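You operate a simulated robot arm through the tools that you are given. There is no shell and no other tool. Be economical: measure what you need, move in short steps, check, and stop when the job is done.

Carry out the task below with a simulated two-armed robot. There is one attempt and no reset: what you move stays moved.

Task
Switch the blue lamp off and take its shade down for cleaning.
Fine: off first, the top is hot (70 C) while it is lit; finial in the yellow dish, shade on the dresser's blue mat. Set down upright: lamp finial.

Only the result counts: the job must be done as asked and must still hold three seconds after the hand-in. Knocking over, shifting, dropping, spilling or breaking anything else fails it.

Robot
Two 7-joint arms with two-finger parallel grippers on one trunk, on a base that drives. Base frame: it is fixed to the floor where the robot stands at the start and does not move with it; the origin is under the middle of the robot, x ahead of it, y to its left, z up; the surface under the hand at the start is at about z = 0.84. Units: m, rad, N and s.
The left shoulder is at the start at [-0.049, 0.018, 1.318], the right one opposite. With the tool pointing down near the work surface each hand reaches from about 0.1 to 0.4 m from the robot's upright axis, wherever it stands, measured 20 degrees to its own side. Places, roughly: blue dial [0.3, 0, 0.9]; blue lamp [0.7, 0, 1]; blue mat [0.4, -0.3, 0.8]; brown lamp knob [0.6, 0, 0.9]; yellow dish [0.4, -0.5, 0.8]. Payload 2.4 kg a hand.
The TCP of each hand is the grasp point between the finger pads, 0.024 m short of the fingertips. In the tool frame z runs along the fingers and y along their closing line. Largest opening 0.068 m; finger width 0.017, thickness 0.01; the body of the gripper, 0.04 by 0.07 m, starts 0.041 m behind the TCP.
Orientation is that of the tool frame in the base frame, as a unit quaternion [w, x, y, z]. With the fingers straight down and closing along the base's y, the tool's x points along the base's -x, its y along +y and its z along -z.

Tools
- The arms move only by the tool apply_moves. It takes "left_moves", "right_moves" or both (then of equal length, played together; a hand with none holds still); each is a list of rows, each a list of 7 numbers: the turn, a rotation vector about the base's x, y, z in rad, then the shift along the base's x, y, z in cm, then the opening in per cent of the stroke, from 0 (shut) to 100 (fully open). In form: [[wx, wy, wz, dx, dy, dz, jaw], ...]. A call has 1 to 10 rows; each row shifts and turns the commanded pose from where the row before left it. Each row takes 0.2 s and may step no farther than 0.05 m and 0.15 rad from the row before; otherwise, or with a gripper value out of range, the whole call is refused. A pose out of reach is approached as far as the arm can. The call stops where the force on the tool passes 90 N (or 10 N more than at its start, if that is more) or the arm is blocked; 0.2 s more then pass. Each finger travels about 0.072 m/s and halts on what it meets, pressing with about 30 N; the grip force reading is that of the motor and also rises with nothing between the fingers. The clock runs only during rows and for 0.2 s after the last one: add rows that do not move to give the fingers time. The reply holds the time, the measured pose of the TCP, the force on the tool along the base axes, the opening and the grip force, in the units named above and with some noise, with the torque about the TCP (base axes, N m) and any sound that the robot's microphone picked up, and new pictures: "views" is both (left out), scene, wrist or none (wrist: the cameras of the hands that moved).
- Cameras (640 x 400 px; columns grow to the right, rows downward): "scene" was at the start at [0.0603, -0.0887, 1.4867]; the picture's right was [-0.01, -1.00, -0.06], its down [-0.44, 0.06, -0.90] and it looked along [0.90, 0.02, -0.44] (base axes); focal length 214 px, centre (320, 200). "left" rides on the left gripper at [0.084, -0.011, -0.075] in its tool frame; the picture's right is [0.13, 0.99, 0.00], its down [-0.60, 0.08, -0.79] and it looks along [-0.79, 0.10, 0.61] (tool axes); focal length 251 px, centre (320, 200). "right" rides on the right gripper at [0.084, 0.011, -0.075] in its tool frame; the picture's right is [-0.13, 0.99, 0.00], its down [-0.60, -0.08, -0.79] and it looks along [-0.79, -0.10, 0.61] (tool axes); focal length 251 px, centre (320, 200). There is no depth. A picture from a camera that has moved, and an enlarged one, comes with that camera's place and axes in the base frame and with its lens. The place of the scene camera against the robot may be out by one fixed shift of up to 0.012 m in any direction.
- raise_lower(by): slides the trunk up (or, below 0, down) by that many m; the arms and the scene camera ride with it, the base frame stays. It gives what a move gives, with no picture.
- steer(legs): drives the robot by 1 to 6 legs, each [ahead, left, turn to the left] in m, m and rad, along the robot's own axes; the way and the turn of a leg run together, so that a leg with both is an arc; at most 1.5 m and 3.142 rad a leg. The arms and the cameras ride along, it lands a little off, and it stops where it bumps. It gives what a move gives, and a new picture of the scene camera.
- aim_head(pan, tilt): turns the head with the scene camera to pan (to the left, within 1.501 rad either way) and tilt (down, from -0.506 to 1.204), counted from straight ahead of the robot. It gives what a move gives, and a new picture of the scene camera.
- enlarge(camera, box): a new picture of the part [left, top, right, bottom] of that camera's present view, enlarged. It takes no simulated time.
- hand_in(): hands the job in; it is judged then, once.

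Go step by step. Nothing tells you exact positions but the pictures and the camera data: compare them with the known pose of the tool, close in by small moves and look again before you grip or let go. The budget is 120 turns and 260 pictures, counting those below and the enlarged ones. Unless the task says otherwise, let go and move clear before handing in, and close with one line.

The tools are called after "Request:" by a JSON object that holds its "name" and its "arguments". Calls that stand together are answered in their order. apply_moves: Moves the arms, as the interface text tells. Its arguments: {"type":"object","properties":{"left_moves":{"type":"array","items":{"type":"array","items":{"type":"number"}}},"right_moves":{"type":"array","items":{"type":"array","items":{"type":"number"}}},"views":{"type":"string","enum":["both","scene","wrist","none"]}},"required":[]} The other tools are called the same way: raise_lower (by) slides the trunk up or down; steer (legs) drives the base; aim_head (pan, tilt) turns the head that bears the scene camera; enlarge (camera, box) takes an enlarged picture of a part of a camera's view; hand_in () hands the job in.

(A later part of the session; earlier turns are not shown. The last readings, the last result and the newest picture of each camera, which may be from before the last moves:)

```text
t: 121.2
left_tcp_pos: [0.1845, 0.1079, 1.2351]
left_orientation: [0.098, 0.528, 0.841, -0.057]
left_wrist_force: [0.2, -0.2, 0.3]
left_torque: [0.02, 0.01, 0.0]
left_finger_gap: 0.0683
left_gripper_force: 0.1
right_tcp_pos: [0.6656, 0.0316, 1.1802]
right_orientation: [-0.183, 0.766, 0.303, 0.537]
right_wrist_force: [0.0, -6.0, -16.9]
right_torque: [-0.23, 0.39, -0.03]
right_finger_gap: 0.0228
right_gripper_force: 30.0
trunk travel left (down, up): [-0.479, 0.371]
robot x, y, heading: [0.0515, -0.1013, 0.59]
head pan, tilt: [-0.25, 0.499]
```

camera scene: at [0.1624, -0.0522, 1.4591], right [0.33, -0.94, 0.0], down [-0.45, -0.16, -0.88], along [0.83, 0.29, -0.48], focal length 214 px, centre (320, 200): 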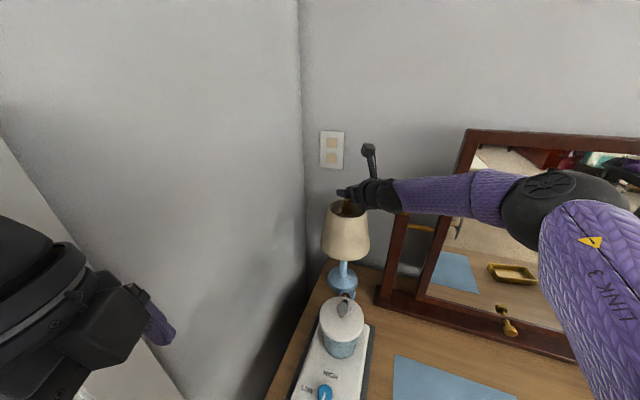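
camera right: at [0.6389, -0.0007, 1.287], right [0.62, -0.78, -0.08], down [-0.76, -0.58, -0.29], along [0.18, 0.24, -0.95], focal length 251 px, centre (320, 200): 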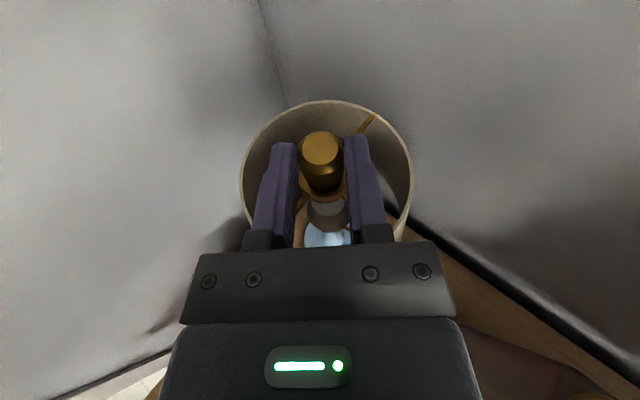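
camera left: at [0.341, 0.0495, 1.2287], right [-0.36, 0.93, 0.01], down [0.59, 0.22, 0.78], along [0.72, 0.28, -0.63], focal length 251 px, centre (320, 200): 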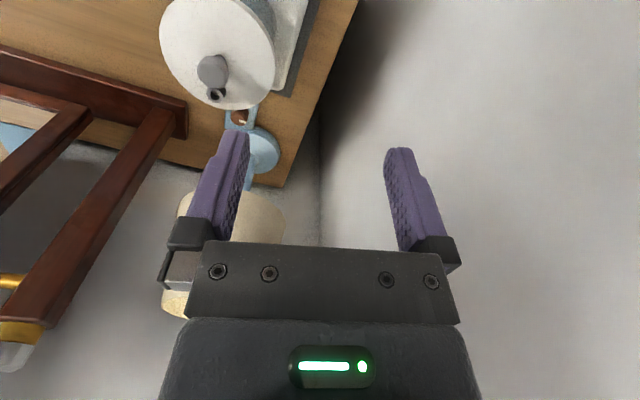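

It resists: the finial is screwed on. I'll unscrew counter-clockwise by ratcheting: open, swing back, close, turn.

Request:
{"name": "raise_lower", "arguments": {"by": -0.004}}

Request:
{"name": "apply_moves", "arguments": {"right_moves": [[0, 0, 0, 0, 0, 0, 55], [0, 0, 0, 0, 0, 0, 55], [0, 0, -0.15, 0.03, 0.2, 0, 55], [0, 0, -0.15, 0.03, 0.2, 0, 55], [0, 0, -0.15, 0.03, 0.2, 0, 55], [0, 0, -0.15, 0.03, 0.2, 0, 55], [0, 0, -0.15, 0.03, 0.2, 0, 55]], "views": "wrist"}}

```text
t: 121.7
left_tcp_pos: [0.1826, 0.1086, 1.2309]
left_orientation: [0.097, 0.529, 0.841, -0.058]
left_wrist_force: [1.0, 0.5, 0.3]
left_torque: [0.05, -0.04, 0.0]
left_finger_gap: 0.068
left_gripper_force: 0.0
right_tcp_pos: [0.6664, 0.0315, 1.1814]
right_orientation: [-0.183, 0.764, 0.302, 0.54]
right_wrist_force: [1.1, -7.5, -6.4]
right_torque: [-0.17, 0.23, -0.05]
right_finger_gap: 0.0231
right_gripper_force: 30.2
trunk travel left (down, up): [-0.475, 0.375]
robot x, y, heading: [0.057, -0.1017, 0.589]
head pan, tilt: [-0.25, 0.499]
```

```text
t: 123.3
left_tcp_pos: [0.1821, 0.1088, 1.2317]
left_orientation: [0.098, 0.529, 0.841, -0.059]
left_wrist_force: [0.5, -0.8, -0.5]
left_torque: [-0.01, 0.0, -0.01]
left_finger_gap: 0.0682
left_gripper_force: 0.0
right_tcp_pos: [0.6398, -0.0116, 1.2011]
right_orientation: [0.027, 0.823, 0.002, 0.568]
right_wrist_force: [0.0, -0.7, 0.0]
right_torque: [-0.04, 0.0, 0.01]
right_finger_gap: 0.0375
right_gripper_force: 0.1
right hand out of reach, approached as far as the arm can: row 4, 5, 6, 7
trunk travel left (down, up): [-0.475, 0.375]
robot x, y, heading: [0.0557, -0.0999, 0.589]
head pan, tilt: [-0.25, 0.499]
camera right: at [0.5976, -0.0167, 1.3071], right [-0.08, -0.99, -0.07], down [-0.95, 0.09, -0.29], along [0.29, 0.05, -0.95], focal length 251 px, centre (320, 200)
```

right: 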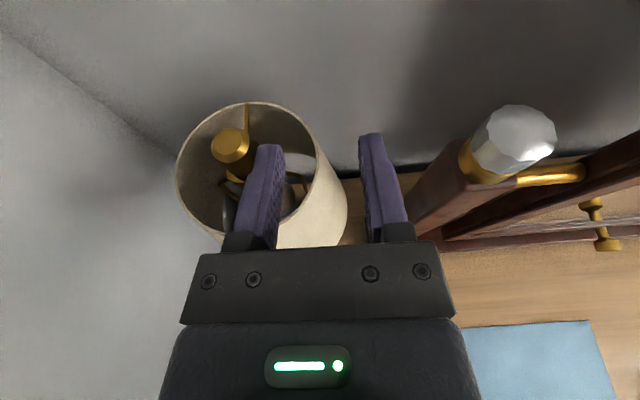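

The swing went out of the arm's range at low angles; finial and lamp are undisturbed. I back off and turn the body back to face nearly straight ahead so the arm has a wider swing there.

Request:
{"name": "apply_moves", "arguments": {"right_moves": [[0, 0, 0.05, -1, -0.5, 2.5, 75], [0, 0, 0.1, -3, -1, 2, 75], [0, 0, 0.1, -3, -1, 2, 75], [0, 0, 0.1, -3, -1, 0, 75]], "views": "none"}}

Request:
{"name": "steer", "arguments": {"legs": [[-0.02, 0, 0], [0, 0, -0.49]]}}

```text
t: 124.3
left_tcp_pos: [0.1809, 0.109, 1.2308]
left_orientation: [0.098, 0.528, 0.841, -0.058]
left_wrist_force: [0.1, 0.6, 0.4]
left_torque: [-0.03, -0.04, 0.02]
left_finger_gap: 0.0676
left_gripper_force: 0.1
right_tcp_pos: [0.5361, -0.0457, 1.2676]
right_orientation: [-0.073, 0.809, 0.145, 0.565]
right_wrist_force: [-1.0, -0.6, -0.7]
right_torque: [0.03, 0.02, -0.01]
right_finger_gap: 0.0511
right_gripper_force: 0.0
trunk travel left (down, up): [-0.475, 0.375]
robot x, y, heading: [0.053, -0.0999, 0.588]
head pan, tilt: [-0.25, 0.499]
```

```text
t: 126.5
left_tcp_pos: [0.2488, 0.0149, 1.2311]
left_orientation: [0.08, 0.715, 0.69, -0.08]
left_wrist_force: [-0.2, 0.6, -1.1]
left_torque: [-0.02, 0.0, 0.02]
left_finger_gap: 0.0678
left_gripper_force: 0.1
right_tcp_pos: [0.489, -0.2896, 1.2661]
right_orientation: [0.066, 0.82, -0.055, 0.566]
right_wrist_force: [0.5, -0.6, 0.3]
right_torque: [0.0, 0.02, 0.0]
right_finger_gap: 0.0508
right_gripper_force: 0.1
trunk travel left (down, up): [-0.475, 0.375]
robot x, y, heading: [0.0366, -0.1091, 0.1]
head pan, tilt: [-0.25, 0.499]
camera scene: at [0.1557, -0.1162, 1.433], right [-0.15, -0.99, 0.0], down [-0.47, 0.07, -0.88], along [0.87, -0.13, -0.48], focal length 214 px, centre (320, 200)
```

scene: 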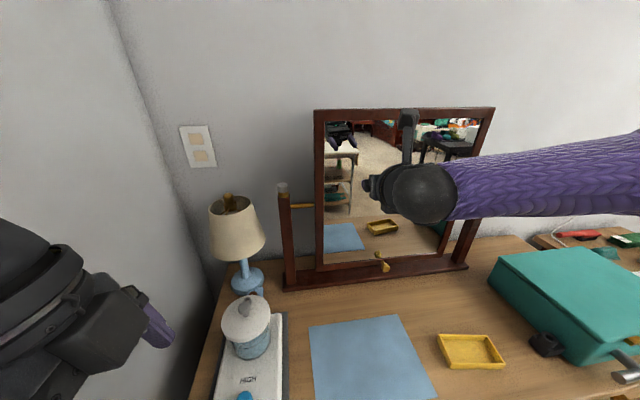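

Request:
{"name": "apply_moves", "arguments": {"left_moves": [[0, 0, 0, -1, 1, -3, 100], [0, 0, 0, -1, 1, -3, 100], [0, 0, 0, -1, 1, -3, 100], [0, 0, 0, -1, 1, -3, 100], [0, 0, 0, -1, 1, -2, 100]], "right_moves": [[0, 0, 0.06, 1, 4, 0, 75], [0, 0, 0.06, 1, 4, 0, 75], [0, 0, 0.06, 1, 4, 0, 75], [0, 0, 0.06, 1, 4, 0, 75], [0, 0, 0.06, 1, 4, 0, 75]], "views": "none"}}

Request:
{"name": "steer", "arguments": {"legs": [[0.015, 0, 0]]}}

Request:
{"name": "apply_moves", "arguments": {"right_moves": [[0, 0, 0.03, 1, 4, 0, 75], [0, 0, 0.03, 2, 3, -0.5, 75]], "views": "wrist"}}

```text
t: 127.9
left_tcp_pos: [0.2117, 0.0754, 1.096]
left_orientation: [0.079, 0.703, 0.702, -0.079]
left_wrist_force: [0.7, 0.4, -0.6]
left_torque: [-0.01, 0.07, -0.01]
left_finger_gap: 0.0683
left_gripper_force: 0.2
left hand out of reach, approached as far as the arm can: row 3, 4, 5
right_tcp_pos: [0.5098, -0.1166, 1.2722]
right_orientation: [-0.035, 0.815, 0.083, 0.572]
right_wrist_force: [0.1, 0.4, 0.4]
right_torque: [0.03, -0.02, -0.07]
right_finger_gap: 0.0514
right_gripper_force: 0.1
right hand out of reach, approached as far as the arm can: row 4, 5
trunk travel left (down, up): [-0.475, 0.375]
robot x, y, heading: [0.0294, -0.1048, 0.145]
head pan, tilt: [-0.25, 0.499]
stopped in row 5 (left hand): the arm was blocked; the commanded pose is now the measured one
```

```text
t: 128.7
left_tcp_pos: [0.2052, 0.0878, 1.0938]
left_orientation: [0.08, 0.687, 0.717, -0.09]
left_wrist_force: [0.3, -0.6, -0.5]
left_torque: [-0.01, 0.02, 0.02]
left_finger_gap: 0.068
left_gripper_force: 0.0
right_tcp_pos: [0.5156, -0.0907, 1.2719]
right_orientation: [-0.044, 0.815, 0.1, 0.57]
right_wrist_force: [0.2, 0.5, -0.2]
right_torque: [0.02, 0.0, -0.02]
right_finger_gap: 0.0509
right_gripper_force: 0.0
trunk travel left (down, up): [-0.475, 0.375]
robot x, y, heading: [0.0354, -0.1029, 0.181]
head pan, tilt: [-0.25, 0.499]
stopped in leg 1: the robot was blocked; the commanded pose is now the measured one
camera scene: at [0.1406, -0.1092, 1.4338], right [-0.07, -1.0, -0.01], down [-0.47, 0.04, -0.88], along [0.88, -0.06, -0.47], focal length 214 px, centre (320, 200)
```

scene: 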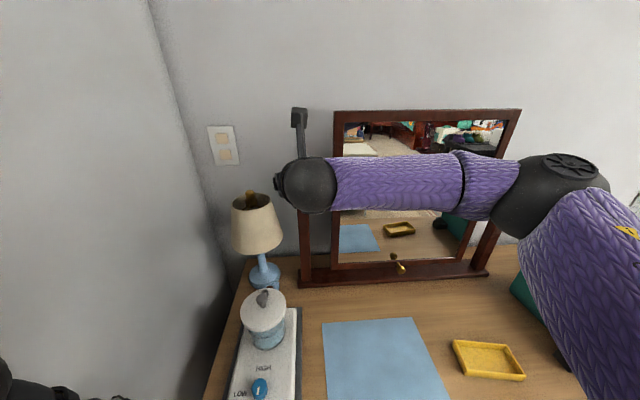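

```text
t: 129.3
left_tcp_pos: [0.2052, 0.0888, 1.0944]
left_orientation: [0.082, 0.687, 0.716, -0.089]
left_wrist_force: [0.0, 0.1, -0.8]
left_torque: [-0.03, -0.03, -0.01]
left_finger_gap: 0.0683
left_gripper_force: 0.0
right_tcp_pos: [0.5217, -0.0904, 1.2699]
right_orientation: [-0.059, 0.81, 0.123, 0.571]
right_wrist_force: [-0.9, 0.3, -0.3]
right_torque: [0.0, 0.01, -0.04]
right_finger_gap: 0.0511
right_gripper_force: 0.1
right hand out of reach, approached as far as the arm can: row 1, 2
trunk travel left (down, up): [-0.475, 0.375]
robot x, y, heading: [0.031, -0.1058, 0.176]
head pan, tilt: [-0.25, 0.499]
camera right: at [0.483, -0.1077, 1.3761], right [0.22, -0.97, -0.08], down [-0.94, -0.19, -0.3], along [0.27, 0.14, -0.95], focal length 251 px, centre (320, 200)
```

right: 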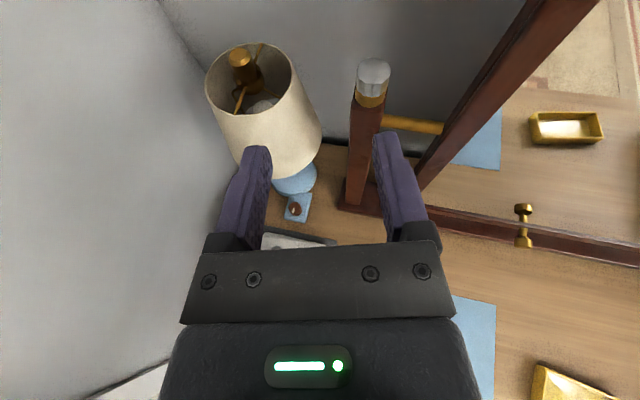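

The rule is now clear: the right wrist must stay ~28° to the right of the body's heading. So I go the other way: swing the hand right, then turn the body further left (about 0.95 rad), with the left hand freed from the wall.

Request:
{"name": "apply_moves", "arguments": {"left_moves": [[0, 0, 0, 0.5, -2, 0, 100], [0, 0, 0, 0.5, -2, 0, 100], [0, 0, 0, 0, -2, 0, 100], [0, 0, 0, 0, 0, 0, 100], [0, 0, 0, 0, 0, 0, 100], [0, 0, 0, 0, 0, 0, 100], [0, 0, 0, 0, 0, 0, 100], [0, 0, 0, 0, 0, 0, 100]], "right_moves": [[0, 0, -0.08, -1.3, -4, 0, 75], [0, 0, -0.08, -1.3, -4, 0, 75], [0, 0, -0.08, -1.3, -4, 0, 75], [0, 0, -0.08, -1.3, -4, 0, 75], [0, 0, -0.08, -1.3, -4, 0, 75], [0, 0, -0.08, -1.3, -4, 0, 75], [0, 0, -0.08, -1.3, -4, 0, 75], [0, 0, -0.08, -1.3, -4, 0, 75]], "views": "none"}}

Request:
{"name": "steer", "arguments": {"legs": [[0, 0, 0.77]]}}

```text
t: 131.3
left_tcp_pos: [0.1898, 0.0851, 1.0941]
left_orientation: [0.089, 0.643, 0.756, -0.085]
left_wrist_force: [0.8, 0.0, 0.0]
left_torque: [0.04, -0.03, 0.01]
left_finger_gap: 0.0682
left_gripper_force: 0.1
right_tcp_pos: [0.4439, -0.3252, 1.2693]
right_orientation: [0.088, 0.816, -0.09, 0.565]
right_wrist_force: [0.4, -0.6, -0.4]
right_torque: [-0.01, -0.01, 0.0]
right_finger_gap: 0.0509
right_gripper_force: 0.2
trunk travel left (down, up): [-0.475, 0.375]
robot x, y, heading: [0.0231, -0.0731, 0.298]
head pan, tilt: [-0.25, 0.499]
stopped in row 8 (left hand): the arm was blocked; the commanded pose is now the measured one
```

```text
t: 133.8
left_tcp_pos: [0.0398, 0.1648, 1.091]
left_orientation: [0.113, 0.312, 0.942, -0.049]
left_wrist_force: [0.3, 0.7, 0.1]
left_torque: [-0.02, -0.01, 0.0]
left_finger_gap: 0.0681
left_gripper_force: 0.1
right_tcp_pos: [0.5097, 0.0492, 1.2655]
right_orientation: [-0.127, 0.792, 0.225, 0.554]
right_wrist_force: [0.1, 0.6, -0.7]
right_torque: [-0.01, -0.01, -0.01]
right_finger_gap: 0.0512
right_gripper_force: 0.1
trunk travel left (down, up): [-0.475, 0.375]
robot x, y, heading: [0.023, -0.0683, 1.069]
head pan, tilt: [-0.25, 0.499]
camera scene: at [0.1046, 0.0208, 1.433], right [0.73, -0.68, 0.0], down [-0.33, -0.35, -0.88], along [0.6, 0.64, -0.48], focal length 214 px, centre (320, 200)
```

scene: 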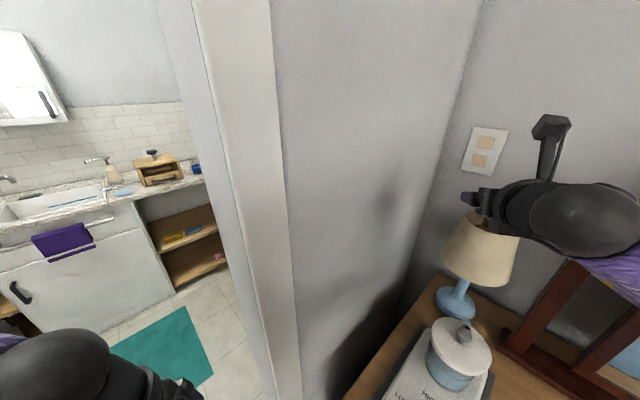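

Now the arm has room on the left. I shift the base nearer and swing the hand to a low approach angle near the finial.

Request:
{"name": "steer", "arguments": {"legs": [[-0.003, -0.034, 0]]}}

Request:
{"name": "apply_moves", "arguments": {"right_moves": [[0, 0, -0.1, 1, 0, 0, 75], [0, 0, -0.1, 1, 0.3, -0.5, 75], [0, 0, -0.1, 1, 0.3, -1, 75], [0, 0, -0.1, 1, 0, -1, 75]], "views": "wrist"}}

```text
t: 134.6
left_tcp_pos: [0.0689, 0.1456, 1.0892]
left_orientation: [0.111, 0.311, 0.942, -0.05]
left_wrist_force: [0.6, 0.4, -0.2]
left_torque: [0.04, 0.05, 0.0]
left_finger_gap: 0.0679
left_gripper_force: 0.0
right_tcp_pos: [0.541, 0.0287, 1.264]
right_orientation: [-0.128, 0.792, 0.226, 0.553]
right_wrist_force: [0.3, 0.6, -0.4]
right_torque: [0.01, 0.02, 0.02]
right_finger_gap: 0.0509
right_gripper_force: 0.1
trunk travel left (down, up): [-0.475, 0.375]
robot x, y, heading: [0.0537, -0.0912, 1.064]
head pan, tilt: [-0.25, 0.499]
camera scene: at [0.1343, 0.0009, 1.433], right [0.73, -0.68, 0.0], down [-0.33, -0.35, -0.88], along [0.6, 0.64, -0.48], focal length 214 px, centre (320, 200)
```

scene: 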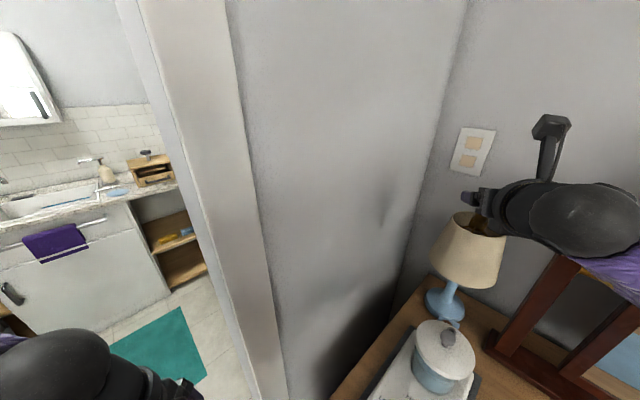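

```text
t: 135.6
left_tcp_pos: [0.0685, 0.1466, 1.0915]
left_orientation: [0.113, 0.311, 0.942, -0.05]
left_wrist_force: [0.1, 1.1, 0.0]
left_torque: [-0.03, 0.01, 0.0]
left_finger_gap: 0.0681
left_gripper_force: 0.0
right_tcp_pos: [0.5776, 0.0359, 1.2396]
right_orientation: [-0.014, 0.821, 0.062, 0.568]
right_wrist_force: [0.3, -0.4, 0.0]
right_torque: [0.0, 0.01, 0.01]
right_finger_gap: 0.051
right_gripper_force: 0.0
trunk travel left (down, up): [-0.475, 0.375]
robot x, y, heading: [0.0562, -0.0922, 1.065]
head pan, tilt: [-0.25, 0.499]
camera right: at [0.5389, 0.0246, 1.3465], right [0.07, -0.99, -0.07], down [-0.96, -0.05, -0.29], along [0.28, 0.09, -0.96], focal length 251 px, centre (320, 200)
```

right: 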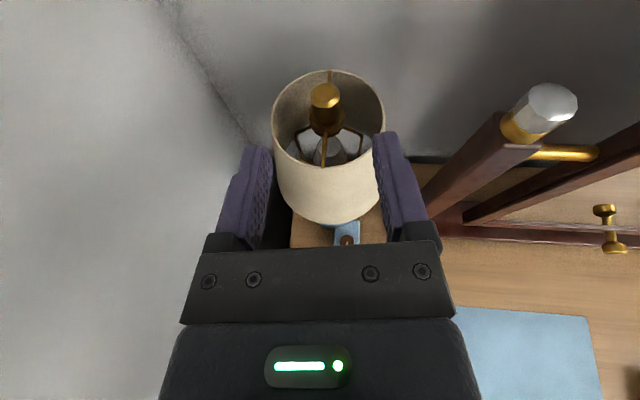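

Request:
{"name": "apply_moves", "arguments": {"right_moves": [[0, 0, -0.12, 2.4, 0.1, -1, 70], [0, 0, -0.12, 2.4, 0.1, -1.2, 70], [0, 0, 0, 2.0, 0.2, -1.4, 70], [0, 0, 0, 1.8, 0.2, -1.9, 70]], "views": "wrist"}}

```text
t: 136.6
left_tcp_pos: [0.0682, 0.1462, 1.0901]
left_orientation: [0.112, 0.311, 0.942, -0.05]
left_wrist_force: [0.1, 0.0, 0.2]
left_torque: [0.0, 0.01, -0.01]
left_finger_gap: 0.0681
left_gripper_force: 0.1
right_tcp_pos: [0.6646, 0.0423, 1.1846]
right_orientation: [0.053, 0.822, -0.034, 0.565]
right_wrist_force: [0.3, 0.1, 0.4]
right_torque: [0.0, 0.02, 0.03]
right_finger_gap: 0.0476
right_gripper_force: 0.0
trunk travel left (down, up): [-0.475, 0.375]
robot x, y, heading: [0.0541, -0.0884, 1.065]
head pan, tilt: [-0.25, 0.499]
camera right: at [0.6237, 0.0412, 1.291], right [-0.16, -0.98, -0.07], down [-0.94, 0.18, -0.29], along [0.29, 0.02, -0.96], focal length 251 px, centre (320, 200)
```

right: 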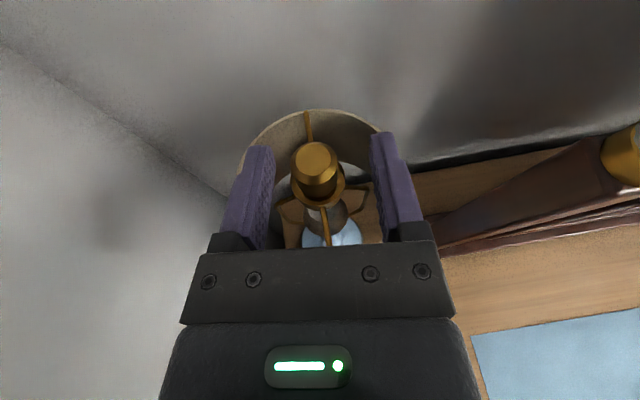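

Well placed. I close and turn counter-clockwise.

Request:
{"name": "apply_moves", "arguments": {"right_moves": [[0, 0, 0, 0.5, 0, -0.3, 70], [0, 0, 0, 0, 0, 0, 30], [0, 0, 0, 0, 0, 0, 20], [0, 0, 0, 0, 0, 0, 20], [0, 0, 0.15, 0.02, -0.11, 0.02, 20], [0, 0, 0.15, 0.03, -0.11, 0.02, 20], [0, 0, 0.15, 0.04, -0.1, 0.02, 20], [0, 0, 0.15, 0.05, -0.1, 0.02, 20], [0, 0, 0.15, 0.06, -0.09, 0.02, 20]], "views": "wrist"}}

```text
t: 138.6
left_tcp_pos: [0.0688, 0.1463, 1.0916]
left_orientation: [0.113, 0.312, 0.942, -0.051]
left_wrist_force: [0.4, -0.1, -0.3]
left_torque: [0.0, -0.02, -0.02]
left_finger_gap: 0.0681
left_gripper_force: 0.0
right_tcp_pos: [0.6712, 0.0381, 1.1834]
right_orientation: [-0.157, 0.779, 0.267, 0.545]
right_wrist_force: [0.6, 5.9, -3.2]
right_torque: [0.16, 0.05, 0.03]
right_finger_gap: 0.023
right_gripper_force: 30.3
trunk travel left (down, up): [-0.475, 0.375]
robot x, y, heading: [0.0536, -0.0953, 1.065]
head pan, tilt: [-0.25, 0.499]
camera right: at [0.6424, 0.0085, 1.2888], right [0.55, -0.83, -0.07], down [-0.81, -0.51, -0.29], along [0.2, 0.22, -0.96], focal length 251 px, centre (320, 200)
```

right: 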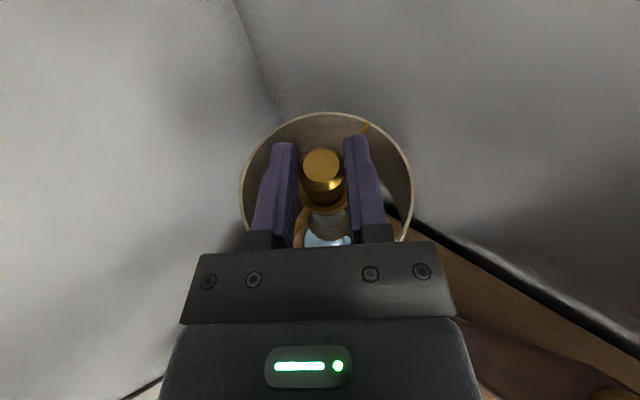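

Request:
{"name": "apply_moves", "arguments": {"right_moves": [[0, 0, 0.15, 0.06, -0.06, 0.02, 20], [0, 0, 0.15, 0.06, -0.05, 0.02, 20]], "views": "none"}}

Request:
{"name": "apply_moves", "arguments": {"right_moves": [[0, 0, 0, 0, 0, 0, 50], [0, 0, 0, 0, 0, 0, 60], [0, 0, -0.149, -0.06, 0.06, 0, 60], [0, 0, -0.149, -0.06, 0.08, 0, 60], [0, 0, -0.149, -0.05, 0.1, 0, 60], [0, 0, -0.149, -0.05, 0.1, 0, 60], [0, 0, -0.149, -0.04, 0.11, 0, 60], [0, 0, -0.149, -0.02, 0.11, 0, 60], [0, 0, -0.149, 0, 0.11, 0, 60]], "views": "wrist"}}

```text
t: 139.2
left_tcp_pos: [0.0696, 0.1466, 1.0908]
left_orientation: [0.112, 0.312, 0.942, -0.051]
left_wrist_force: [-0.9, -0.2, -0.1]
left_torque: [-0.04, 0.0, 0.02]
left_finger_gap: 0.0678
left_gripper_force: 0.1
right_tcp_pos: [0.6739, 0.0349, 1.1839]
right_orientation: [-0.237, 0.73, 0.38, 0.516]
right_wrist_force: [2.2, 3.0, -1.6]
right_torque: [0.18, 0.03, -0.01]
right_finger_gap: 0.0225
right_gripper_force: 30.1
trunk travel left (down, up): [-0.475, 0.375]
robot x, y, heading: [0.0546, -0.0897, 1.064]
head pan, tilt: [-0.25, 0.499]
```

```text
t: 141.2
left_tcp_pos: [0.0684, 0.1462, 1.0901]
left_orientation: [0.113, 0.312, 0.942, -0.05]
left_wrist_force: [-0.2, 0.0, 0.1]
left_torque: [-0.02, -0.02, 0.01]
left_finger_gap: 0.0681
left_gripper_force: 0.0
right_tcp_pos: [0.6702, 0.0418, 1.1832]
right_orientation: [0.053, 0.821, -0.035, 0.567]
right_wrist_force: [-0.4, 0.2, -0.2]
right_torque: [0.0, -0.02, -0.02]
right_finger_gap: 0.0409
right_gripper_force: 0.0
trunk travel left (down, up): [-0.475, 0.375]
robot x, y, heading: [0.0546, -0.0898, 1.07]
head pan, tilt: [-0.25, 0.499]
camera right: at [0.6288, 0.0403, 1.2901], right [-0.16, -0.98, -0.07], down [-0.94, 0.18, -0.29], along [0.3, 0.02, -0.95], focal length 251 px, centre (320, 200)
```

right: 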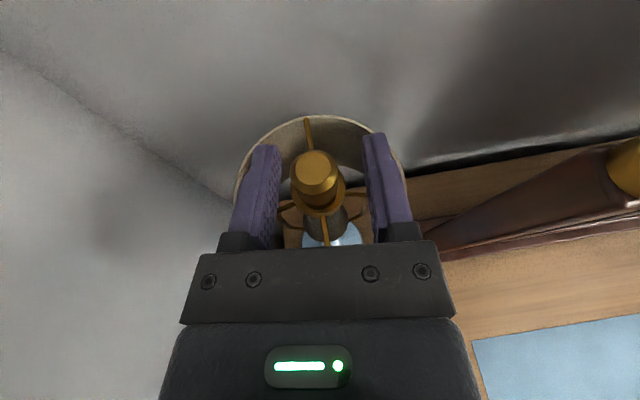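

The spokes haven't moved, so lamp and shade stay put. Second stroke.

Request:
{"name": "apply_moves", "arguments": {"right_moves": [[0, 0, 0, 0, 0, 0, 30], [0, 0, 0, 0, 0, 0, 20], [0, 0, 0, 0, 0, 0, 20], [0, 0, 0.149, 0.0, -0.11, 0.02, 20], [0, 0, 0.149, 0.02, -0.11, 0.02, 20], [0, 0, 0.149, 0.04, -0.11, 0.02, 20], [0, 0, 0.149, 0.05, -0.1, 0.02, 20], [0, 0, 0.149, 0.05, -0.1, 0.02, 20], [0, 0, 0.149, 0.06, -0.08, 0.02, 20], [0, 0, 0.149, 0.06, -0.06, 0.02, 20]], "views": "none"}}

Request:
{"name": "apply_moves", "arguments": {"right_moves": [[0, 0, 0, 0, 0, 0.4, 20], [0, 0, 0, 0, 0, 0, 20]], "views": "wrist"}}

```text
t: 143.4
left_tcp_pos: [0.0694, 0.1455, 1.0916]
left_orientation: [0.113, 0.311, 0.942, -0.049]
left_wrist_force: [0.0, -1.7, 0.4]
left_torque: [0.01, -0.01, -0.04]
left_finger_gap: 0.0679
left_gripper_force: 0.1
right_tcp_pos: [0.6735, 0.0343, 1.1843]
right_orientation: [-0.236, 0.729, 0.381, 0.517]
right_wrist_force: [2.6, 3.9, 3.2]
right_torque: [0.14, -0.16, -0.02]
right_finger_gap: 0.024
right_gripper_force: 30.0
trunk travel left (down, up): [-0.475, 0.375]
robot x, y, heading: [0.0535, -0.0902, 1.066]
head pan, tilt: [-0.25, 0.499]
```

```text
t: 144.0
left_tcp_pos: [0.0698, 0.1455, 1.0911]
left_orientation: [0.113, 0.312, 0.942, -0.051]
left_wrist_force: [1.2, -0.6, 0.8]
left_torque: [-0.01, -0.02, 0.02]
left_finger_gap: 0.0681
left_gripper_force: 0.1
right_tcp_pos: [0.6736, 0.0346, 1.1876]
right_orientation: [-0.238, 0.73, 0.383, 0.514]
right_wrist_force: [-0.1, -1.1, -11.8]
right_torque: [-0.08, 0.17, 0.05]
right_finger_gap: 0.0238
right_gripper_force: 29.3
trunk travel left (down, up): [-0.475, 0.375]
robot x, y, heading: [0.0547, -0.0879, 1.07]
head pan, tilt: [-0.25, 0.499]
camera right: at [0.6544, -0.0013, 1.2933], right [0.77, -0.63, -0.07], down [-0.62, -0.73, -0.28], along [0.12, 0.26, -0.96], focal length 251 px, centre (320, 200)
```

right: 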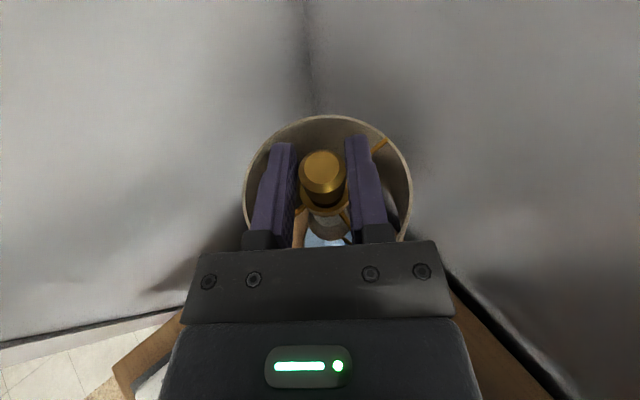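

The jaws' gap grows, so the finial is rising. I continue with two more strokes.

Request:
{"name": "apply_moves", "arguments": {"right_moves": [[0, 0, 0, 0, 0, -0.2, 50], [0, 0, 0, 0, 0, 0, 60], [0, 0, -0.149, -0.06, 0.06, 0, 60], [0, 0, -0.149, -0.06, 0.08, 0, 60], [0, 0, -0.149, -0.05, 0.1, 0, 60], [0, 0, -0.149, -0.05, 0.1, 0, 60], [0, 0, -0.149, -0.04, 0.11, 0, 60], [0, 0, -0.149, -0.02, 0.11, 0, 60], [0, 0, -0.149, 0, 0.11, 0, 60]], "views": "none"}}

Request:
{"name": "apply_moves", "arguments": {"right_moves": [[0, 0, 0, 0, 0, 0, 30], [0, 0, 0, 0, 0, 0, 20], [0, 0, 0, 0, 0, 0, 20], [0, 0, 0.149, 0.0, -0.11, 0.03, 20], [0, 0, 0.149, 0.02, -0.11, 0.03, 20], [0, 0, 0.149, 0.04, -0.11, 0.03, 20], [0, 0, 0.149, 0.05, -0.1, 0.03, 20], [0, 0, 0.149, 0.05, -0.1, 0.03, 20], [0, 0, 0.149, 0.06, -0.08, 0.03, 20], [0, 0, 0.149, 0.06, -0.06, 0.03, 20]], "views": "none"}}

Request:
{"name": "apply_moves", "arguments": {"right_moves": [[0, 0, 0, 0, 0, 0, 50], [0, 0, 0, 0, 0, 0, 60], [0, 0, -0.149, -0.06, 0.06, 0, 60], [0, 0, -0.149, -0.06, 0.08, 0, 60], [0, 0, -0.149, -0.05, 0.1, 0, 60], [0, 0, -0.149, -0.05, 0.1, 0, 60], [0, 0, -0.149, -0.04, 0.11, 0, 60], [0, 0, -0.149, -0.02, 0.11, 0, 60], [0, 0, -0.149, 0, 0.11, 0, 60]], "views": "wrist"}}

```text
t: 146.0
left_tcp_pos: [0.067, 0.1469, 1.0899]
left_orientation: [0.113, 0.312, 0.942, -0.05]
left_wrist_force: [-0.6, 0.3, -0.3]
left_torque: [-0.03, -0.01, -0.04]
left_finger_gap: 0.0681
left_gripper_force: 0.2
right_tcp_pos: [0.6698, 0.0428, 1.1876]
right_orientation: [0.052, 0.822, -0.033, 0.566]
right_wrist_force: [1.0, -0.1, -0.1]
right_torque: [0.01, 0.0, 0.0]
right_finger_gap: 0.0408
right_gripper_force: 0.0
trunk travel left (down, up): [-0.475, 0.375]
robot x, y, heading: [0.0515, -0.0925, 1.065]
head pan, tilt: [-0.25, 0.499]
```

```text
t: 148.2
left_tcp_pos: [0.0663, 0.147, 1.0909]
left_orientation: [0.114, 0.312, 0.942, -0.051]
left_wrist_force: [0.5, 0.1, -0.6]
left_torque: [0.03, 0.02, 0.01]
left_finger_gap: 0.068
left_gripper_force: 0.1
right_tcp_pos: [0.6709, 0.0361, 1.1915]
right_orientation: [-0.236, 0.728, 0.382, 0.518]
right_wrist_force: [-3.6, 6.6, 10.1]
right_torque: [0.25, -0.05, 0.08]
right_finger_gap: 0.0158
right_gripper_force: 2.3
trunk travel left (down, up): [-0.475, 0.375]
robot x, y, heading: [0.0547, -0.0877, 1.066]
head pan, tilt: [-0.25, 0.499]
```

```text
t: 150.2
left_tcp_pos: [0.0681, 0.1473, 1.0907]
left_orientation: [0.113, 0.311, 0.942, -0.05]
left_wrist_force: [-0.3, 0.3, -0.5]
left_torque: [-0.03, -0.03, 0.01]
left_finger_gap: 0.0678
left_gripper_force: 0.1
right_tcp_pos: [0.6695, 0.0435, 1.1889]
right_orientation: [0.051, 0.822, -0.033, 0.566]
right_wrist_force: [-0.1, -0.2, -0.5]
right_torque: [-0.02, 0.01, -0.02]
right_finger_gap: 0.0408
right_gripper_force: 0.0
trunk travel left (down, up): [-0.475, 0.375]
robot x, y, heading: [0.0554, -0.0871, 1.067]
head pan, tilt: [-0.25, 0.499]
camera right: at [0.629, 0.0406, 1.2956], right [-0.16, -0.98, -0.07], down [-0.94, 0.17, -0.29], along [0.3, 0.02, -0.95], focal length 251 px, centre (320, 200)
```

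right: 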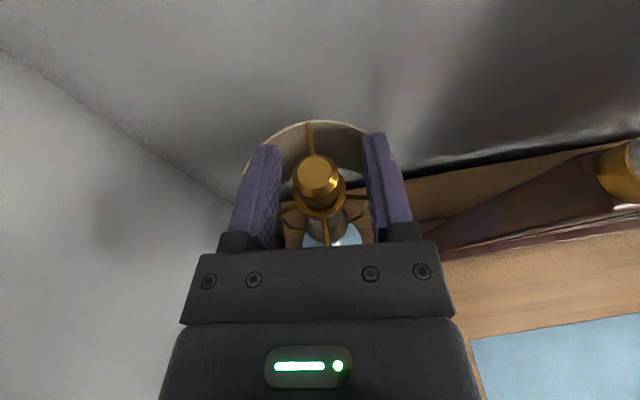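

The third grip sat too high and slipped on the chamfer. I lower the hand ~8 mm and repeat.

Request:
{"name": "apply_moves", "arguments": {"right_moves": [[0, 0, 0, 0, 0, -0.8, 60], [0, 0, 0, 0, 0, 0, 30], [0, 0, 0, 0, 0, 0, 20], [0, 0, 0, 0, 0, 0, 20]], "views": "none"}}

Request:
{"name": "apply_moves", "arguments": {"right_moves": [[0, 0, 0.149, 0.0, -0.11, 0.01, 20], [0, 0, 0.149, 0.02, -0.11, 0.01, 20], [0, 0, 0.149, 0.04, -0.11, 0.01, 20], [0, 0, 0.149, 0.05, -0.1, 0.01, 20], [0, 0, 0.149, 0.05, -0.1, 0.01, 20], [0, 0, 0.149, 0.06, -0.08, 0.01, 20], [0, 0, 0.149, 0.06, -0.06, 0.01, 20]], "views": "none"}}

Request:
{"name": "apply_moves", "arguments": {"right_moves": [[0, 0, 0, 0, 0, 0, 50], [0, 0, 0, 0, 0, 0, 60], [0, 0, -0.149, -0.06, 0.06, 0, 60], [0, 0, -0.149, -0.06, 0.08, 0, 60], [0, 0, -0.149, -0.05, 0.1, 0, 60], [0, 0, -0.149, -0.05, 0.1, 0, 60], [0, 0, -0.149, -0.04, 0.11, 0, 60], [0, 0, -0.149, -0.02, 0.11, 0, 60], [0, 0, -0.149, 0, 0.11, 0, 60]], "views": "wrist"}}

Request:
{"name": "enlarge", "arguments": {"camera": "right", "box": [260, 120, 380, 240]}}

```text
t: 151.2
left_tcp_pos: [0.0685, 0.1479, 1.0905]
left_orientation: [0.113, 0.311, 0.942, -0.051]
left_wrist_force: [0.2, -0.7, -0.6]
left_torque: [0.01, 0.0, 0.01]
left_finger_gap: 0.0681
left_gripper_force: 0.2
right_tcp_pos: [0.6683, 0.0465, 1.1821]
right_orientation: [0.051, 0.822, -0.031, 0.567]
right_wrist_force: [-1.4, 15.2, 3.2]
right_torque: [0.34, 0.03, 0.18]
right_finger_gap: 0.0234
right_gripper_force: 29.6
trunk travel left (down, up): [-0.475, 0.375]
robot x, y, heading: [0.0546, -0.0924, 1.061]
head pan, tilt: [-0.25, 0.499]
```

```text
t: 152.8
left_tcp_pos: [0.0687, 0.1462, 1.0911]
left_orientation: [0.112, 0.312, 0.942, -0.05]
left_wrist_force: [0.4, 0.1, 0.1]
left_torque: [0.04, -0.01, -0.01]
left_finger_gap: 0.0681
left_gripper_force: 0.0
right_tcp_pos: [0.674, 0.0338, 1.182]
right_orientation: [-0.237, 0.728, 0.382, 0.518]
right_wrist_force: [-1.9, 2.4, 1.6]
right_torque: [0.12, -0.03, 0.02]
right_finger_gap: 0.0232
right_gripper_force: 30.4
trunk travel left (down, up): [-0.475, 0.375]
robot x, y, heading: [0.054, -0.0916, 1.067]
head pan, tilt: [-0.25, 0.499]
```

```text
t: 154.8
left_tcp_pos: [0.0681, 0.1453, 1.0904]
left_orientation: [0.112, 0.311, 0.942, -0.05]
left_wrist_force: [-0.4, -1.1, 0.0]
left_torque: [-0.01, -0.02, 0.0]
left_finger_gap: 0.0679
left_gripper_force: 0.0
right_tcp_pos: [0.6701, 0.0426, 1.1822]
right_orientation: [0.052, 0.822, -0.033, 0.567]
right_wrist_force: [-0.1, 0.3, 0.2]
right_torque: [-0.03, -0.01, -0.02]
right_finger_gap: 0.0408
right_gripper_force: 0.1
trunk travel left (down, up): [-0.475, 0.375]
robot x, y, heading: [0.0549, -0.0892, 1.064]
head pan, tilt: [-0.25, 0.499]
camera right: at [0.629, 0.0406, 1.2885], right [-0.16, -0.98, -0.07], down [-0.94, 0.17, -0.29], along [0.3, 0.02, -0.95], focal length 251 px, centre (320, 200)
```

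right: 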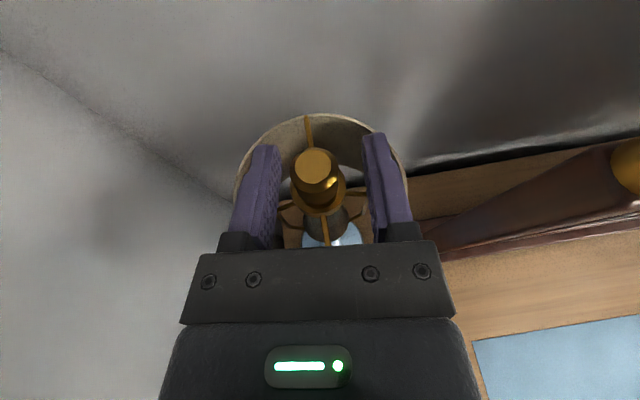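

```text
3.33 times, centred on (320, 180) of right
camera zoom: at [0.629, 0.0406, 1.2885], right [-0.16, -0.98, -0.07], down [-0.94, 0.17, -0.29], along [0.3, 0.02, -0.95], focal length 838 px, centre (320, 267)
```

zoom: 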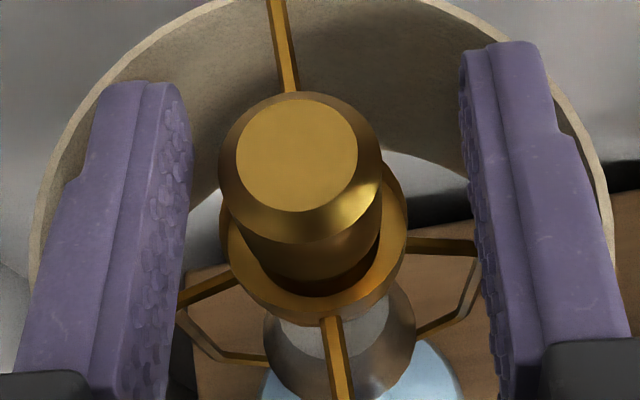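

The finial top has risen (≈1.188 now). I centre the jaws by 3 mm, do another stroke, then test a lift.

Request:
{"name": "apply_moves", "arguments": {"right_moves": [[0, 0, 0, 0, 0.3, 0, 60], [0, 0, 0, 0, 0, 0, 30], [0, 0, 0, 0, 0, 0, 20], [0, 0, 0, 0, 0, 0, 20]], "views": "none"}}

Request:
{"name": "apply_moves", "arguments": {"right_moves": [[0, 0, 0.149, 0.0, -0.11, 0.04, 20], [0, 0, 0.149, 0.02, -0.11, 0.04, 20], [0, 0, 0.149, 0.04, -0.11, 0.04, 20], [0, 0, 0.149, 0.05, -0.1, 0.04, 20], [0, 0, 0.149, 0.05, -0.1, 0.04, 20], [0, 0, 0.149, 0.06, -0.08, 0.04, 20], [0, 0, 0.149, 0.06, -0.06, 0.04, 20]], "views": "none"}}

Request:
{"name": "apply_moves", "arguments": {"right_moves": [[0, 0, 0, 0, 0, 0.3, 20], [0, 0, 0, 0, 0, 0, 20]], "views": "wrist"}}

```text
t: 155.8
left_tcp_pos: [0.0682, 0.1466, 1.0904]
left_orientation: [0.112, 0.311, 0.942, -0.051]
left_wrist_force: [-0.1, 0.2, 0.4]
left_torque: [0.01, 0.0, 0.0]
left_finger_gap: 0.0678
left_gripper_force: 0.1
right_tcp_pos: [0.6695, 0.0463, 1.1821]
right_orientation: [0.051, 0.823, -0.031, 0.565]
right_wrist_force: [1.2, 3.6, 1.0]
right_torque: [0.13, -0.01, 0.03]
right_finger_gap: 0.0239
right_gripper_force: 29.9
trunk travel left (down, up): [-0.475, 0.375]
robot x, y, heading: [0.0529, -0.0901, 1.064]
head pan, tilt: [-0.25, 0.499]
```

```text
t: 157.4
left_tcp_pos: [0.0699, 0.1452, 1.0905]
left_orientation: [0.112, 0.312, 0.942, -0.05]
left_wrist_force: [0.2, -0.6, 0.6]
left_torque: [0.0, 0.0, 0.0]
left_finger_gap: 0.0679
left_gripper_force: 0.2
right_tcp_pos: [0.6741, 0.0367, 1.1841]
right_orientation: [-0.236, 0.73, 0.381, 0.516]
right_wrist_force: [2.5, -6.4, -4.8]
right_torque: [-0.06, 0.06, -0.06]
right_finger_gap: 0.0232
right_gripper_force: 30.4
trunk travel left (down, up): [-0.475, 0.375]
robot x, y, heading: [0.0568, -0.0872, 1.064]
head pan, tilt: [-0.25, 0.499]
```

```text
t: 158.0
left_tcp_pos: [0.0696, 0.145, 1.0909]
left_orientation: [0.112, 0.311, 0.942, -0.049]
left_wrist_force: [-0.1, 0.3, 0.0]
left_torque: [0.03, 0.03, 0.02]
left_finger_gap: 0.0681
left_gripper_force: 0.0
right_tcp_pos: [0.6738, 0.0371, 1.1855]
right_orientation: [-0.236, 0.731, 0.381, 0.514]
right_wrist_force: [2.3, -9.1, -18.2]
right_torque: [-0.2, 0.17, -0.07]
right_finger_gap: 0.023
right_gripper_force: 30.4
trunk travel left (down, up): [-0.475, 0.375]
robot x, y, heading: [0.0566, -0.0909, 1.064]
head pan, tilt: [-0.25, 0.499]
camera right: at [0.6556, 0.0007, 1.2919], right [0.77, -0.63, -0.07], down [-0.62, -0.73, -0.28], along [0.12, 0.26, -0.96], focal length 251 px, centre (320, 200)
```

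right: 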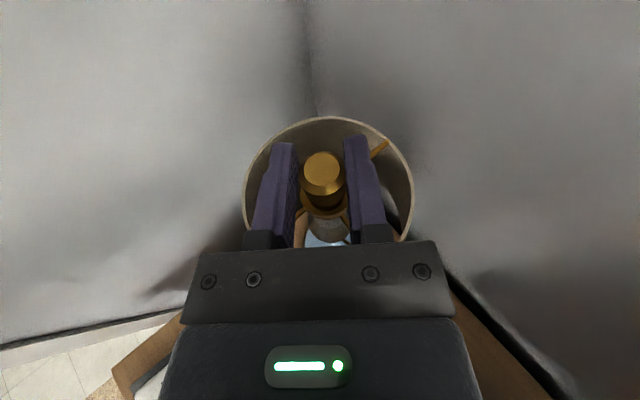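

Still threaded. I run two more full strokes, rising slightly, then test again.

Request:
{"name": "apply_moves", "arguments": {"right_moves": [[0, 0, 0, 0, 0, -0.35, 50], [0, 0, 0, 0, 0, 0, 60], [0, 0, -0.149, -0.06, 0.06, 0, 60], [0, 0, -0.149, -0.06, 0.08, 0, 60], [0, 0, -0.149, -0.05, 0.1, 0, 60], [0, 0, -0.149, -0.05, 0.1, 0, 60], [0, 0, -0.149, -0.04, 0.11, 0, 60], [0, 0, -0.149, -0.02, 0.11, 0, 60], [0, 0, -0.149, 0, 0.11, 0, 60], [0, 0, 0, 0, 0, 0, 20]], "views": "none"}}

Request:
{"name": "apply_moves", "arguments": {"right_moves": [[0, 0, 0, 0, 0, 0, 20], [0, 0, 0, 0, 0, 0, 20], [0, 0, 0.149, 0.0, -0.11, 0.04, 20], [0, 0, 0.149, 0.02, -0.11, 0.04, 20], [0, 0, 0.149, 0.04, -0.11, 0.04, 20], [0, 0, 0.149, 0.05, -0.1, 0.04, 20], [0, 0, 0.149, 0.05, -0.1, 0.04, 20], [0, 0, 0.149, 0.06, -0.08, 0.04, 20], [0, 0, 0.149, 0.06, -0.06, 0.04, 20]], "views": "none"}}

Request:
{"name": "apply_moves", "arguments": {"right_moves": [[0, 0, 0, 0, 0, -0.1, 50], [0, 0, 0, 0, 0, 0, 60], [0, 0, -0.149, -0.06, 0.06, 0, 60], [0, 0, -0.149, -0.06, 0.08, 0, 60], [0, 0, -0.149, -0.05, 0.1, 0, 60], [0, 0, -0.149, -0.05, 0.1, 0, 60], [0, 0, -0.149, -0.04, 0.11, 0, 60], [0, 0, -0.149, -0.02, 0.11, 0, 60], [0, 0, -0.149, 0, 0.11, 0, 60]], "views": "wrist"}}

Request:
{"name": "enlarge", "arguments": {"camera": "right", "box": [260, 120, 380, 240]}}

```text
t: 160.2
left_tcp_pos: [0.0683, 0.1467, 1.0909]
left_orientation: [0.112, 0.311, 0.942, -0.051]
left_wrist_force: [0.2, -0.3, 0.1]
left_torque: [-0.03, 0.02, 0.03]
left_finger_gap: 0.068
left_gripper_force: 0.0
right_tcp_pos: [0.6702, 0.0456, 1.1851]
right_orientation: [0.051, 0.822, -0.032, 0.566]
right_wrist_force: [2.5, 3.1, 1.8]
right_torque: [0.06, -0.07, 0.05]
right_finger_gap: 0.0246
right_gripper_force: 25.1
trunk travel left (down, up): [-0.475, 0.375]
robot x, y, heading: [0.0544, -0.0897, 1.066]
head pan, tilt: [-0.25, 0.499]
```

```text
t: 162.2
left_tcp_pos: [0.0692, 0.1447, 1.0909]
left_orientation: [0.112, 0.312, 0.942, -0.05]
left_wrist_force: [0.0, 0.2, -0.5]
left_torque: [0.0, 0.03, -0.01]
left_finger_gap: 0.0678
left_gripper_force: 0.1
right_tcp_pos: [0.6739, 0.0354, 1.186]
right_orientation: [-0.236, 0.73, 0.381, 0.516]
right_wrist_force: [-0.5, -8.7, -5.8]
right_torque: [-0.18, 0.16, -0.09]
right_finger_gap: 0.0239
right_gripper_force: 30.2
trunk travel left (down, up): [-0.475, 0.375]
robot x, y, heading: [0.0541, -0.0873, 1.065]
head pan, tilt: [-0.25, 0.499]
```

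```text
t: 164.2
left_tcp_pos: [0.0686, 0.1463, 1.091]
left_orientation: [0.113, 0.311, 0.942, -0.05]
left_wrist_force: [0.3, 0.6, -0.1]
left_torque: [0.02, -0.03, 0.03]
left_finger_gap: 0.0677
left_gripper_force: 0.0
right_tcp_pos: [0.6685, 0.0451, 1.1858]
right_orientation: [0.052, 0.822, -0.034, 0.566]
right_wrist_force: [-0.3, -0.5, 0.6]
right_torque: [0.03, -0.02, 0.0]
right_finger_gap: 0.0411
right_gripper_force: 0.1
trunk travel left (down, up): [-0.475, 0.375]
robot x, y, heading: [0.056, -0.0876, 1.063]
head pan, tilt: [-0.25, 0.499]
camera right: at [0.6288, 0.0437, 1.2923], right [-0.16, -0.98, -0.07], down [-0.94, 0.17, -0.29], along [0.3, 0.02, -0.95], focal length 251 px, centre (320, 200)
```

right: 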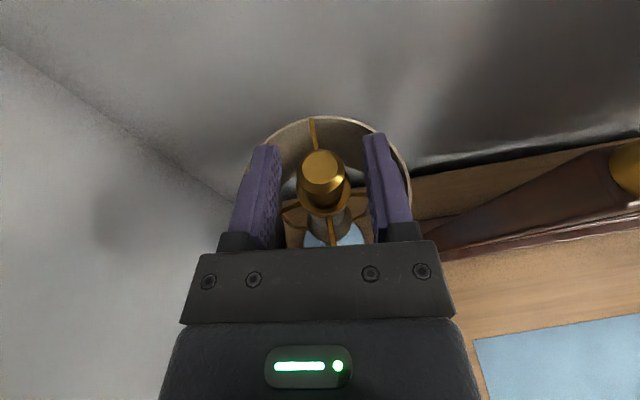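

```text
3.33 times, centred on (320, 180) of right
camera zoom: at [0.6288, 0.0437, 1.2923], right [-0.16, -0.98, -0.07], down [-0.94, 0.17, -0.29], along [0.3, 0.02, -0.95], focal length 838 px, centre (320, 267)
```

zoom: 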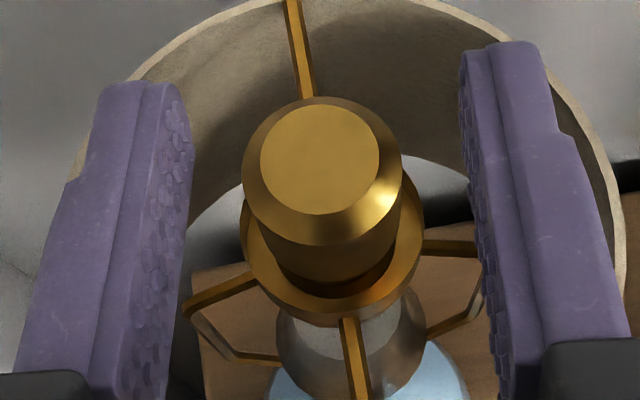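

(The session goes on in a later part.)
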